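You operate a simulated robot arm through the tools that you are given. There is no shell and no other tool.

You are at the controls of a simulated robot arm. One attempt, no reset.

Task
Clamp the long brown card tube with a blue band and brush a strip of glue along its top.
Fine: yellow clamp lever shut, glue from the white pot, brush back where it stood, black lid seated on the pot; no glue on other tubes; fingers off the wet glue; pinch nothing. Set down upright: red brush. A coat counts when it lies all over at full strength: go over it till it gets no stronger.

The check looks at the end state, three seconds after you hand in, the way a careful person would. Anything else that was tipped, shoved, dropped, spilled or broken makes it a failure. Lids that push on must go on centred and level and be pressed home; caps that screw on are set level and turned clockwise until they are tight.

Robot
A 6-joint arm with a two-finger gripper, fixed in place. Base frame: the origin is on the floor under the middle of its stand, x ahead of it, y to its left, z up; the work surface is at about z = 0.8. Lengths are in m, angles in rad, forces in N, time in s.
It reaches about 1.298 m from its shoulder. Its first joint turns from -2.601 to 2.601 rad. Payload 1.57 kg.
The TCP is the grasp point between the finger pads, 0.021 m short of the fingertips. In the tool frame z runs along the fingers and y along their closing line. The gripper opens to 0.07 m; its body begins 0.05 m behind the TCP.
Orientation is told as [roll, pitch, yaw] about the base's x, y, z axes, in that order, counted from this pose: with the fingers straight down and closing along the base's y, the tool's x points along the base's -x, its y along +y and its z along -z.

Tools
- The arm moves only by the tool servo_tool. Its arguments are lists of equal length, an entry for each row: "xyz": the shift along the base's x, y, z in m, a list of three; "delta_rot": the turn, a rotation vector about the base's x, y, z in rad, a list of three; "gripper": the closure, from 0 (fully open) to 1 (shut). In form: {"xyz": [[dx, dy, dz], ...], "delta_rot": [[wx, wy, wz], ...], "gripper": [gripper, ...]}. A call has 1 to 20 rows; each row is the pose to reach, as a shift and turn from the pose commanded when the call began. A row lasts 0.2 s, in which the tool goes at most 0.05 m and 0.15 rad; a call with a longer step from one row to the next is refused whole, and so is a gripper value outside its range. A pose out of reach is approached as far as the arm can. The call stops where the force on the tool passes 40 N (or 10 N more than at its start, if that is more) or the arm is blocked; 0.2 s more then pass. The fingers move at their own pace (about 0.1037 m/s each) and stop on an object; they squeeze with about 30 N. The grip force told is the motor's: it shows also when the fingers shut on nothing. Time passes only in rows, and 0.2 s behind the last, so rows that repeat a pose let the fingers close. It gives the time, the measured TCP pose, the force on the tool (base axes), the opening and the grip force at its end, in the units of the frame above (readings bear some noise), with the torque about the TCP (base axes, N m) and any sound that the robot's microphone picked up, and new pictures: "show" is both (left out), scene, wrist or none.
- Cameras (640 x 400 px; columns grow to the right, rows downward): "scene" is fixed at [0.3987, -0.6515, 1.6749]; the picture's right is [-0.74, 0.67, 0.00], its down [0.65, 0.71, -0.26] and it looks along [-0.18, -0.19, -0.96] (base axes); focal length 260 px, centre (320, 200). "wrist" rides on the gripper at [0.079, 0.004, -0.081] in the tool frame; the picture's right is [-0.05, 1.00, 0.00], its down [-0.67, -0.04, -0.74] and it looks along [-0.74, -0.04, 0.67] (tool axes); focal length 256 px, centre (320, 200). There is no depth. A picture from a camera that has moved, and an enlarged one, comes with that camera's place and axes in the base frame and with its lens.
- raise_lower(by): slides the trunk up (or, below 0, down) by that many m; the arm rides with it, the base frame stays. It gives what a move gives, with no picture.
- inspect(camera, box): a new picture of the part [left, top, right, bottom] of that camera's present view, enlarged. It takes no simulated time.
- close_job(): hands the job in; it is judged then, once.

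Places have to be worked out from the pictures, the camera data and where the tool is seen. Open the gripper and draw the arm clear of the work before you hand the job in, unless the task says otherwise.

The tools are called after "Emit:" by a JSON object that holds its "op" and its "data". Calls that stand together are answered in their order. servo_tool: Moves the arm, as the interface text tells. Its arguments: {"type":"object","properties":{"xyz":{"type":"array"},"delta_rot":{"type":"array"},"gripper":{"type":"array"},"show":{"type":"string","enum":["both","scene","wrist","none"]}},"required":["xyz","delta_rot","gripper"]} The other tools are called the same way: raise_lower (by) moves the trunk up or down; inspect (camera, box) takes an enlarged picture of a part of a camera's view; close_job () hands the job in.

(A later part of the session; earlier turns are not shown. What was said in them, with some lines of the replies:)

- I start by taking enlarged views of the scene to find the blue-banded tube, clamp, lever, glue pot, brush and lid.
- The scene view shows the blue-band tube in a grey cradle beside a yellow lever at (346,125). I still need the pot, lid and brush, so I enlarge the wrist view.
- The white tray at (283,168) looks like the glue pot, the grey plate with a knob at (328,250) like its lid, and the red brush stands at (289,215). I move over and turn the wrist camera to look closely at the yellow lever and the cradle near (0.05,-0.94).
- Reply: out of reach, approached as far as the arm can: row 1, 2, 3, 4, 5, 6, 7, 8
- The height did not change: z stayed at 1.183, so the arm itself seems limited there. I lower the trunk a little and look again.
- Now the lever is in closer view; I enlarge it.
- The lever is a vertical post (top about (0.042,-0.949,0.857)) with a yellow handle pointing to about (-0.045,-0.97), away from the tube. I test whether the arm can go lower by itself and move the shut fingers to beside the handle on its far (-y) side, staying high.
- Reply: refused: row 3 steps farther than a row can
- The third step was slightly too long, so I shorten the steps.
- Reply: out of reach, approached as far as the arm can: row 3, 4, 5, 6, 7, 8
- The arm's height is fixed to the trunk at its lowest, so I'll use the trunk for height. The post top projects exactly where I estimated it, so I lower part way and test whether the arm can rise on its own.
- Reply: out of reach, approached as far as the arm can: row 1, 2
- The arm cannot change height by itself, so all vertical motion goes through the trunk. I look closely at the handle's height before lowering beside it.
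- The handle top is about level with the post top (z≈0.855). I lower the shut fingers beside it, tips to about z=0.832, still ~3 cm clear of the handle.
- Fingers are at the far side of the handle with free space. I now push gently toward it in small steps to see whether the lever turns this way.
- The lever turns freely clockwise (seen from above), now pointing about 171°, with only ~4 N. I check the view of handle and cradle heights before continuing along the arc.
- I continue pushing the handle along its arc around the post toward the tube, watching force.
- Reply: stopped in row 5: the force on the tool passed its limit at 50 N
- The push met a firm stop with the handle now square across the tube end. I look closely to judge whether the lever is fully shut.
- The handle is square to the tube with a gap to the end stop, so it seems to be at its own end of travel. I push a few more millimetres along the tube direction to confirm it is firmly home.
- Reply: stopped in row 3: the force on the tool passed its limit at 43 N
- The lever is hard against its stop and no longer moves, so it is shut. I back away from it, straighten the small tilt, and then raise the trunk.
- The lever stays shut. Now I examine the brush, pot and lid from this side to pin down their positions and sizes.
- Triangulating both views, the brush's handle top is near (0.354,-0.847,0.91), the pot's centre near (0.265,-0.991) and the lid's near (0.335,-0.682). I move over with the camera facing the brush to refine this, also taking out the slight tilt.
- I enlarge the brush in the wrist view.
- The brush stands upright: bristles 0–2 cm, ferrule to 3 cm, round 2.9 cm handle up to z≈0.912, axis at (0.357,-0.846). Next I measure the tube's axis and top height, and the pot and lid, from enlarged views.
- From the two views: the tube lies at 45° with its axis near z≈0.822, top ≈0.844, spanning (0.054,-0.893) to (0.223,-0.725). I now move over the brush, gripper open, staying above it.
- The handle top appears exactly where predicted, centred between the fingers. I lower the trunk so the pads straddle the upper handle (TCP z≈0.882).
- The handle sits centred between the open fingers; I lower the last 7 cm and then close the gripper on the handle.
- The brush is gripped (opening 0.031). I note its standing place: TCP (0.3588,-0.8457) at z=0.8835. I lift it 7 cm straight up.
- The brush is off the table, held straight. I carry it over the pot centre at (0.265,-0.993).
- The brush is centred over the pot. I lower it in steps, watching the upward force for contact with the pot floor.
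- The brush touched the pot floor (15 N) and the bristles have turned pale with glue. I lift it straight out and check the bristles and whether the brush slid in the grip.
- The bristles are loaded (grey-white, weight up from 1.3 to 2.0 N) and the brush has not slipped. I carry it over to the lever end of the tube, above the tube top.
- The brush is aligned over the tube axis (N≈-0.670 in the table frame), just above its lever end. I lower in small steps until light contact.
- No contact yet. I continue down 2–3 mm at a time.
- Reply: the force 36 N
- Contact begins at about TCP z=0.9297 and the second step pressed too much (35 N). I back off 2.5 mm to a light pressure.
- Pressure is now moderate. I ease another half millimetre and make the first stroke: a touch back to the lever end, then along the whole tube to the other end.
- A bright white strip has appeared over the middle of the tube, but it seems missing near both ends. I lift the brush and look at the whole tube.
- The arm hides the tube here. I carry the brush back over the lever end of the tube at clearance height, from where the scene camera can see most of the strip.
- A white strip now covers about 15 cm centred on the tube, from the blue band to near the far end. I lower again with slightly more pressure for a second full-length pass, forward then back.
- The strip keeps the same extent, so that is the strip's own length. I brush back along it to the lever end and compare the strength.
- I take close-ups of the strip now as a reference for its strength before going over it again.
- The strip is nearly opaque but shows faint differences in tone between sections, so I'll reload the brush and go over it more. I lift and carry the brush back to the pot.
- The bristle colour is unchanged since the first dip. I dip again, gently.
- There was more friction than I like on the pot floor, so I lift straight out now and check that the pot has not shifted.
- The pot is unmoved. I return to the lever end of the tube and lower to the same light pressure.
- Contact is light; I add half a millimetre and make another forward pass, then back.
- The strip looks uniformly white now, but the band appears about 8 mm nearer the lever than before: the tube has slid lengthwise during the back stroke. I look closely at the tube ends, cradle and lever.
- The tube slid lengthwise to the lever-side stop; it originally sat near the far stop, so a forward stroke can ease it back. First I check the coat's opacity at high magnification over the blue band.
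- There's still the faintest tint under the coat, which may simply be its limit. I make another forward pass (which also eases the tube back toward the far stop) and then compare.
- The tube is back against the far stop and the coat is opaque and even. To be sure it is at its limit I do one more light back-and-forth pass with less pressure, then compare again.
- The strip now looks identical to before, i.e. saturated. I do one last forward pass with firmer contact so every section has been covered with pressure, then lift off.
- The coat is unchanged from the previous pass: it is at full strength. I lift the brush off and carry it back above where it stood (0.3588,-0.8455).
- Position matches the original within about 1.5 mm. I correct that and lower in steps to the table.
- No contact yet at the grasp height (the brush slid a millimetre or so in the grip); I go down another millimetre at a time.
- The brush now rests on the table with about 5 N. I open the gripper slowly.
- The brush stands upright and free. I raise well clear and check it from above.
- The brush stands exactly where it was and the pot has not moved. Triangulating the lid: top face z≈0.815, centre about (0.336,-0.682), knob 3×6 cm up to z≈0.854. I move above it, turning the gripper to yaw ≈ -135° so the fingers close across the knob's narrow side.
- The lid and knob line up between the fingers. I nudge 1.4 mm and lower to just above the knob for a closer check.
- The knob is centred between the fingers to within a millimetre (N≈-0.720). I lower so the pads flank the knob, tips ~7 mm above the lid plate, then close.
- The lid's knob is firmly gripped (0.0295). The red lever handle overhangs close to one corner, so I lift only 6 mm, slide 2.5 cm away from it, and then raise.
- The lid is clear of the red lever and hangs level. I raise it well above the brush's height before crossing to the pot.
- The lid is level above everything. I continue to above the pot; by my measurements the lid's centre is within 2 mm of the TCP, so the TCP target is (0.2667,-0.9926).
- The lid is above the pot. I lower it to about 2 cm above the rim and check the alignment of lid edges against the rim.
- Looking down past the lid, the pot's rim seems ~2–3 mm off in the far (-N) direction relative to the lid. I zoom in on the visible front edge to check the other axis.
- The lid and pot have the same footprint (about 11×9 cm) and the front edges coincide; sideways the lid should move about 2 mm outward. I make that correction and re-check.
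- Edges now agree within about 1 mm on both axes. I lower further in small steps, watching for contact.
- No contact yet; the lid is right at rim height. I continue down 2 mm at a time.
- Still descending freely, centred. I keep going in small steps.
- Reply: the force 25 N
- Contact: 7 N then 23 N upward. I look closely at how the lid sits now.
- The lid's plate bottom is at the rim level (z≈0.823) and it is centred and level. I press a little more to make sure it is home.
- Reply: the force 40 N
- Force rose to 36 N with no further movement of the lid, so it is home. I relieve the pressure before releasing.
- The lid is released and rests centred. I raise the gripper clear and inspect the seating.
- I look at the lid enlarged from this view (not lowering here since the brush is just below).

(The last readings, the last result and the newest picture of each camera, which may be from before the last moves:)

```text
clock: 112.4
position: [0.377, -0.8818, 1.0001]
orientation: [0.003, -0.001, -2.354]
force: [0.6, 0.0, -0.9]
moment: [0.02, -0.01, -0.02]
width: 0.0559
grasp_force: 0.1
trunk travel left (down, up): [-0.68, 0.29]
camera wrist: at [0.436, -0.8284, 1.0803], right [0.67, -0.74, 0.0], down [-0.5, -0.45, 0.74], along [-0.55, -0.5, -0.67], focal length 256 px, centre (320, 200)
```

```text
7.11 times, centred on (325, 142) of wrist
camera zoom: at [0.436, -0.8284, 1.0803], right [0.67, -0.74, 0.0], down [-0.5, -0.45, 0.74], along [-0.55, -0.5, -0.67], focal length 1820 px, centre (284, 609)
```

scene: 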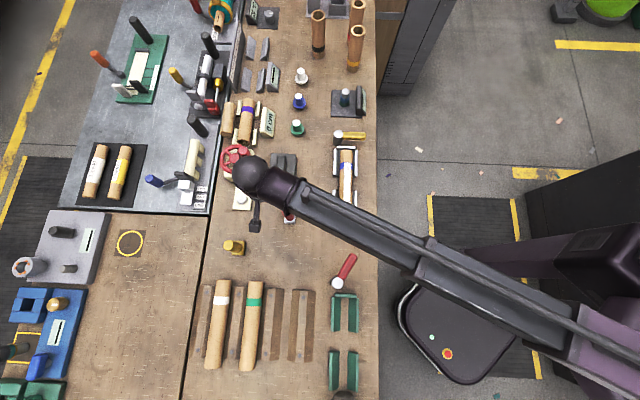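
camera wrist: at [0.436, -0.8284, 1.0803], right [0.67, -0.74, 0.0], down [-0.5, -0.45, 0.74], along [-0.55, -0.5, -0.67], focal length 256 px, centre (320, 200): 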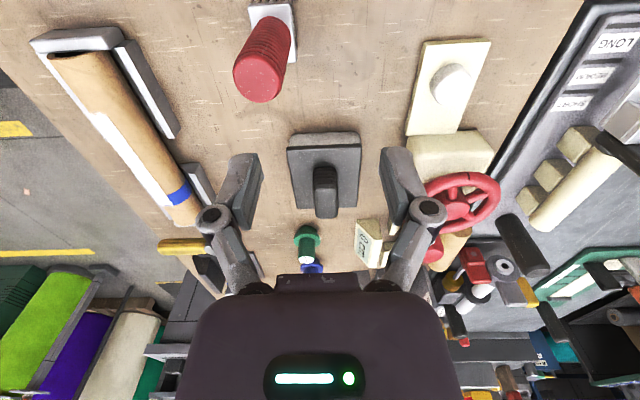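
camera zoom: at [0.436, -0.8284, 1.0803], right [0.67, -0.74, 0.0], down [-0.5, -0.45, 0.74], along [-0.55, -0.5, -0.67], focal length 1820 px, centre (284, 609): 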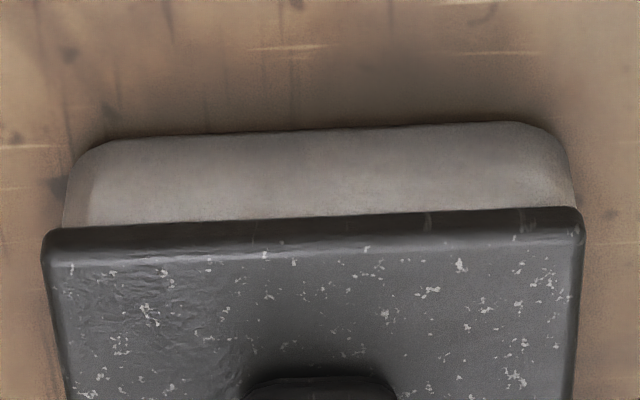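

The lid's near edge sits at the rim (z≈0.826 on both corners) and its top is z≈0.834 at all four corners: level, centred and fully down. I raise the trunk and draw the arm back to get a clear overall view.

Emit:
{"op": "raise_lower", "data": {"by": 0.18}}

Emit:
{"op": "servo_tool", "data": {"xyz": [[-0.03, 0.035, 0], [-0.06, 0.07, 0], [-0.09, 0.105, 0], [-0.12, 0.14, 0], [-0.15, 0.175, 0], [-0.18, 0.21, 0], [-0.21, 0.245, 0], [-0.24, 0.28, 0], [-0.27, 0.315, 0], [-0.3, 0.35, 0]], "delta_rot": [[0, 0, 0.12], [0, 0, 0.24], [0, 0, 0.36], [0, 0, 0.48], [0, 0, 0.6], [0, 0, 0.72], [0, 0, 0.84], [0, 0, 0.96], [0, 0, 1.08], [0, 0, 1.2]], "gripper": [0.1, 0, 0, 0, 0, 0, 0, 0, 0, 0]}}

Emit:
{"op": "inspect", "data": {"camera": "scene", "box": [250, 110, 390, 240]}}

Emit:
{"op": "inspect", "data": {"camera": "scene", "box": [262, 145, 307, 190]}}

Emit:
{"op": "inspect", "data": {"camera": "scene", "box": [325, 125, 375, 225]}}

```text
clock: 114.4
position: [0.3768, -0.8823, 1.1787]
orientation: [0.002, 0.0, -2.355]
force: [0.4, 0.5, 0.4]
moment: [-0.01, 0.0, 0.04]
width: 0.0559
grasp_force: 0.0
trunk travel left (down, up): [-0.86, 0.11]
```

```text
clock: 116.6
position: [0.077, -0.5313, 1.1799]
orientation: [0.002, -0.001, -1.151]
force: [-0.6, -0.1, 0.0]
moment: [0.0, 0.0, -0.01]
width: 0.0701
grasp_force: 0.0
trunk travel left (down, up): [-0.86, 0.11]
camera wrist: at [0.0491, -0.4573, 1.2605], right [0.93, 0.36, 0.0], down [0.24, -0.62, 0.75], along [0.27, -0.7, -0.67], focal length 256 px, centre (320, 200)
```

scene: 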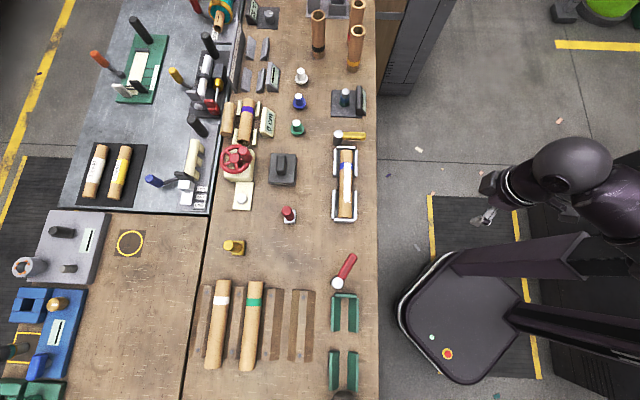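
wrist: 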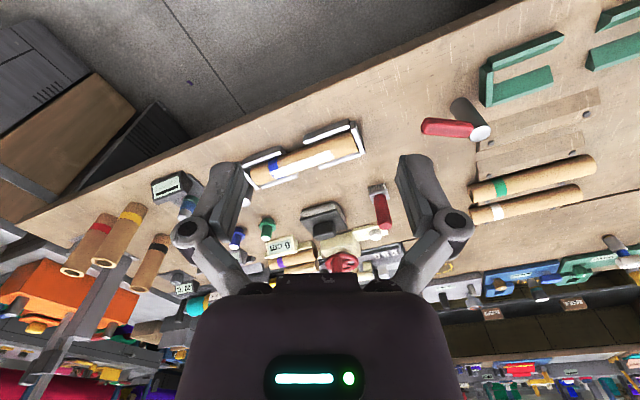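

```text
3.08 times, centred on (320, 175) of scene
camera zoom: at [0.3987, -0.6515, 1.6749], right [-0.74, 0.67, 0.0], down [0.65, 0.71, -0.26], along [-0.18, -0.19, -0.96], focal length 800 px, centre (320, 277)
```

zoom: 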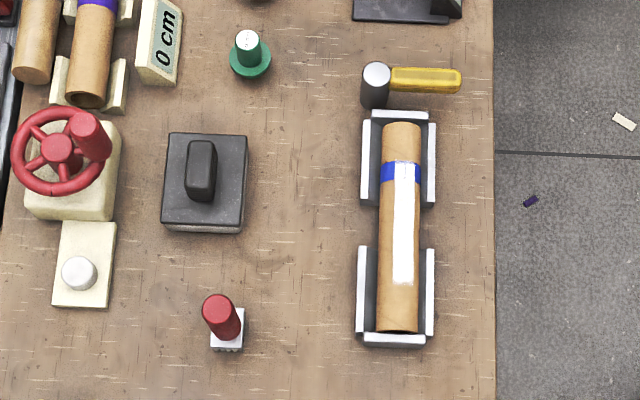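

```text
8.89 times, centred on (284, 168) of scene
camera zoom: at [0.3987, -0.6515, 1.6749], right [-0.74, 0.67, 0.0], down [0.65, 0.71, -0.26], along [-0.18, -0.19, -0.96], focal length 2310 px, centre (636, 489)
```

zoom: 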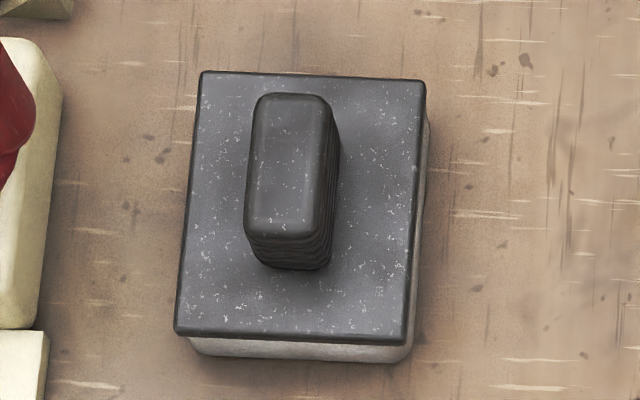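

```text
4.00 times, centred on (350, 175) of scene
camera zoom: at [0.3987, -0.6515, 1.6749], right [-0.74, 0.67, 0.0], down [0.65, 0.71, -0.26], along [-0.18, -0.19, -0.96], focal length 1040 px, centre (200, 300)
```

zoom: 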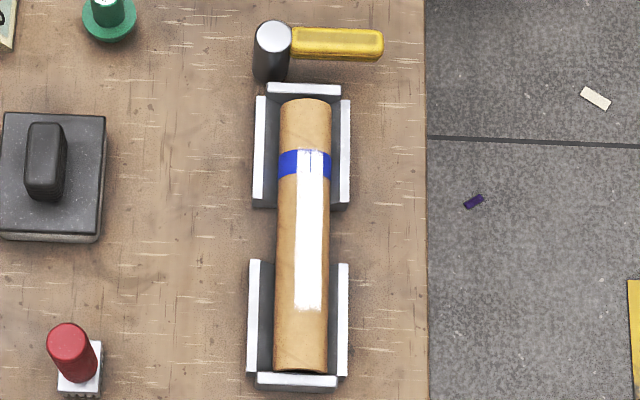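

Everything is in clear view: lid square on the pot, brush upright in its place, lever square across the tube. I take a last close look at the coat along its length, the lever and the brush.

Emit:
{"op": "inspect", "data": {"camera": "scene", "box": [335, 155, 359, 179]}}

Emit:
{"op": "inspect", "data": {"camera": "scene", "box": [335, 176, 359, 210]}}

Emit:
{"op": "inspect", "data": {"camera": "scene", "box": [325, 120, 375, 160]}}

Emit:
{"op": "inspect", "data": {"camera": "wrist", "box": [230, 110, 410, 270]}}

```text
16.00 times, centred on (347, 167) of scene
camera zoom: at [0.3987, -0.6515, 1.6749], right [-0.74, 0.67, 0.0], down [0.65, 0.71, -0.26], along [-0.18, -0.19, -0.96], focal length 4159 px, centre (-112, 728)
```

zoom: 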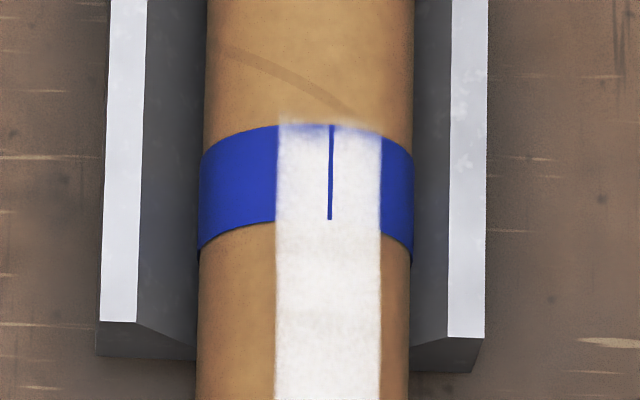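

```text
11.76 times, centred on (347, 193) of scene
camera zoom: at [0.3987, -0.6515, 1.6749], right [-0.74, 0.67, 0.0], down [0.65, 0.71, -0.26], along [-0.18, -0.19, -0.96], focal length 3058 px, centre (2, 282)
```

zoom: 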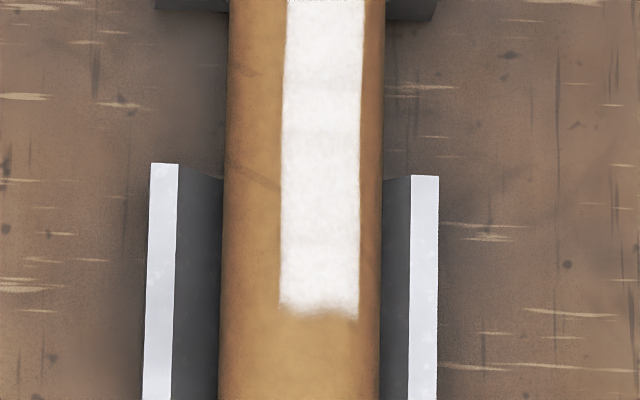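

```text
10.00 times, centred on (350, 140) of scene
camera zoom: at [0.3987, -0.6515, 1.6749], right [-0.74, 0.67, 0.0], down [0.65, 0.71, -0.26], along [-0.18, -0.19, -0.96], focal length 2599 px, centre (20, 800)
```

zoom: 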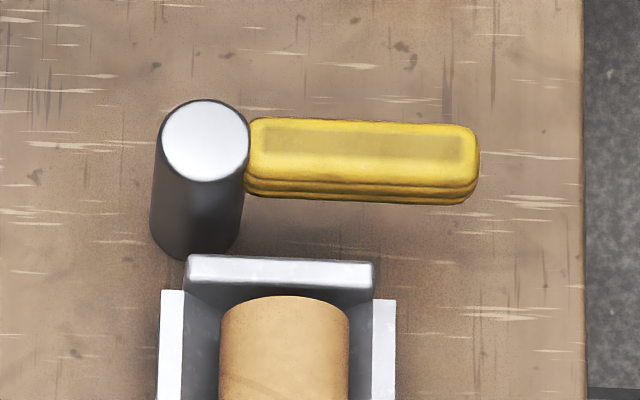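

```text
2.50 times, centred on (320, 190) of wrist
camera zoom: at [0.0491, -0.4573, 1.2605], right [0.93, 0.36, 0.0], down [0.24, -0.62, 0.75], along [0.27, -0.7, -0.67], focal length 640 px, centre (320, 225)
```

zoom: 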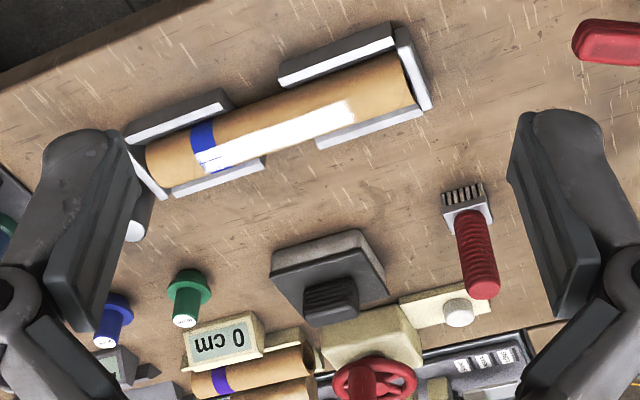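

The coat is uniform and opaque from end to end, the lever is square and shut, the brush is upright in its place, the lid is seated on the pot, and the open gripper is well clear of the table. I hand the job in.

Emit:
{"op": "close_job", "data": {}}

```text
The job is handed in.
```

I've handed the job in: the blue-banded tube is clamped and has a strip of glue along its top. I don't have the check's verdict. This is the end state from the last pictures and readings:

- **Clamp:** the yellow lever is turned to its stop and sits square across the end of the tube. Pushing on it at over 40 N moved it no further.
- **Glue:** I dipped the brush twice and made eight passes along the whole tube. The coat is about 15 cm long and centred on the tube. It looked the same over the last few passes, so I took it as full strength.
- **Bare ends:** about 4–5 cm at each end of the tube stayed bare, even though the brush passed over them. I took that as the strip's own length.
- **Blue line:** a thin line of the blue band shows through the coat. I took it for the band's edge poking through rather than a gap.
- **Tube:** it slid about 8 mm lengthwise in its cradle during one back stroke. Later strokes brought it back against the far end stop, so it sits a few millimetres from where it started. The slide means the shut lever did not hold it rigidly.
- **Brush:** it stands upright on its bristles, within about 1 mm of where it was.
- **Lid:** it is on the pot, centred and level to about 1–2 mm. I pressed it with about 36 N until it moved no further.
- **Rest of the table:** nothing else looks moved, the other tubes show no glue, and the fingers never touched the wet strip.
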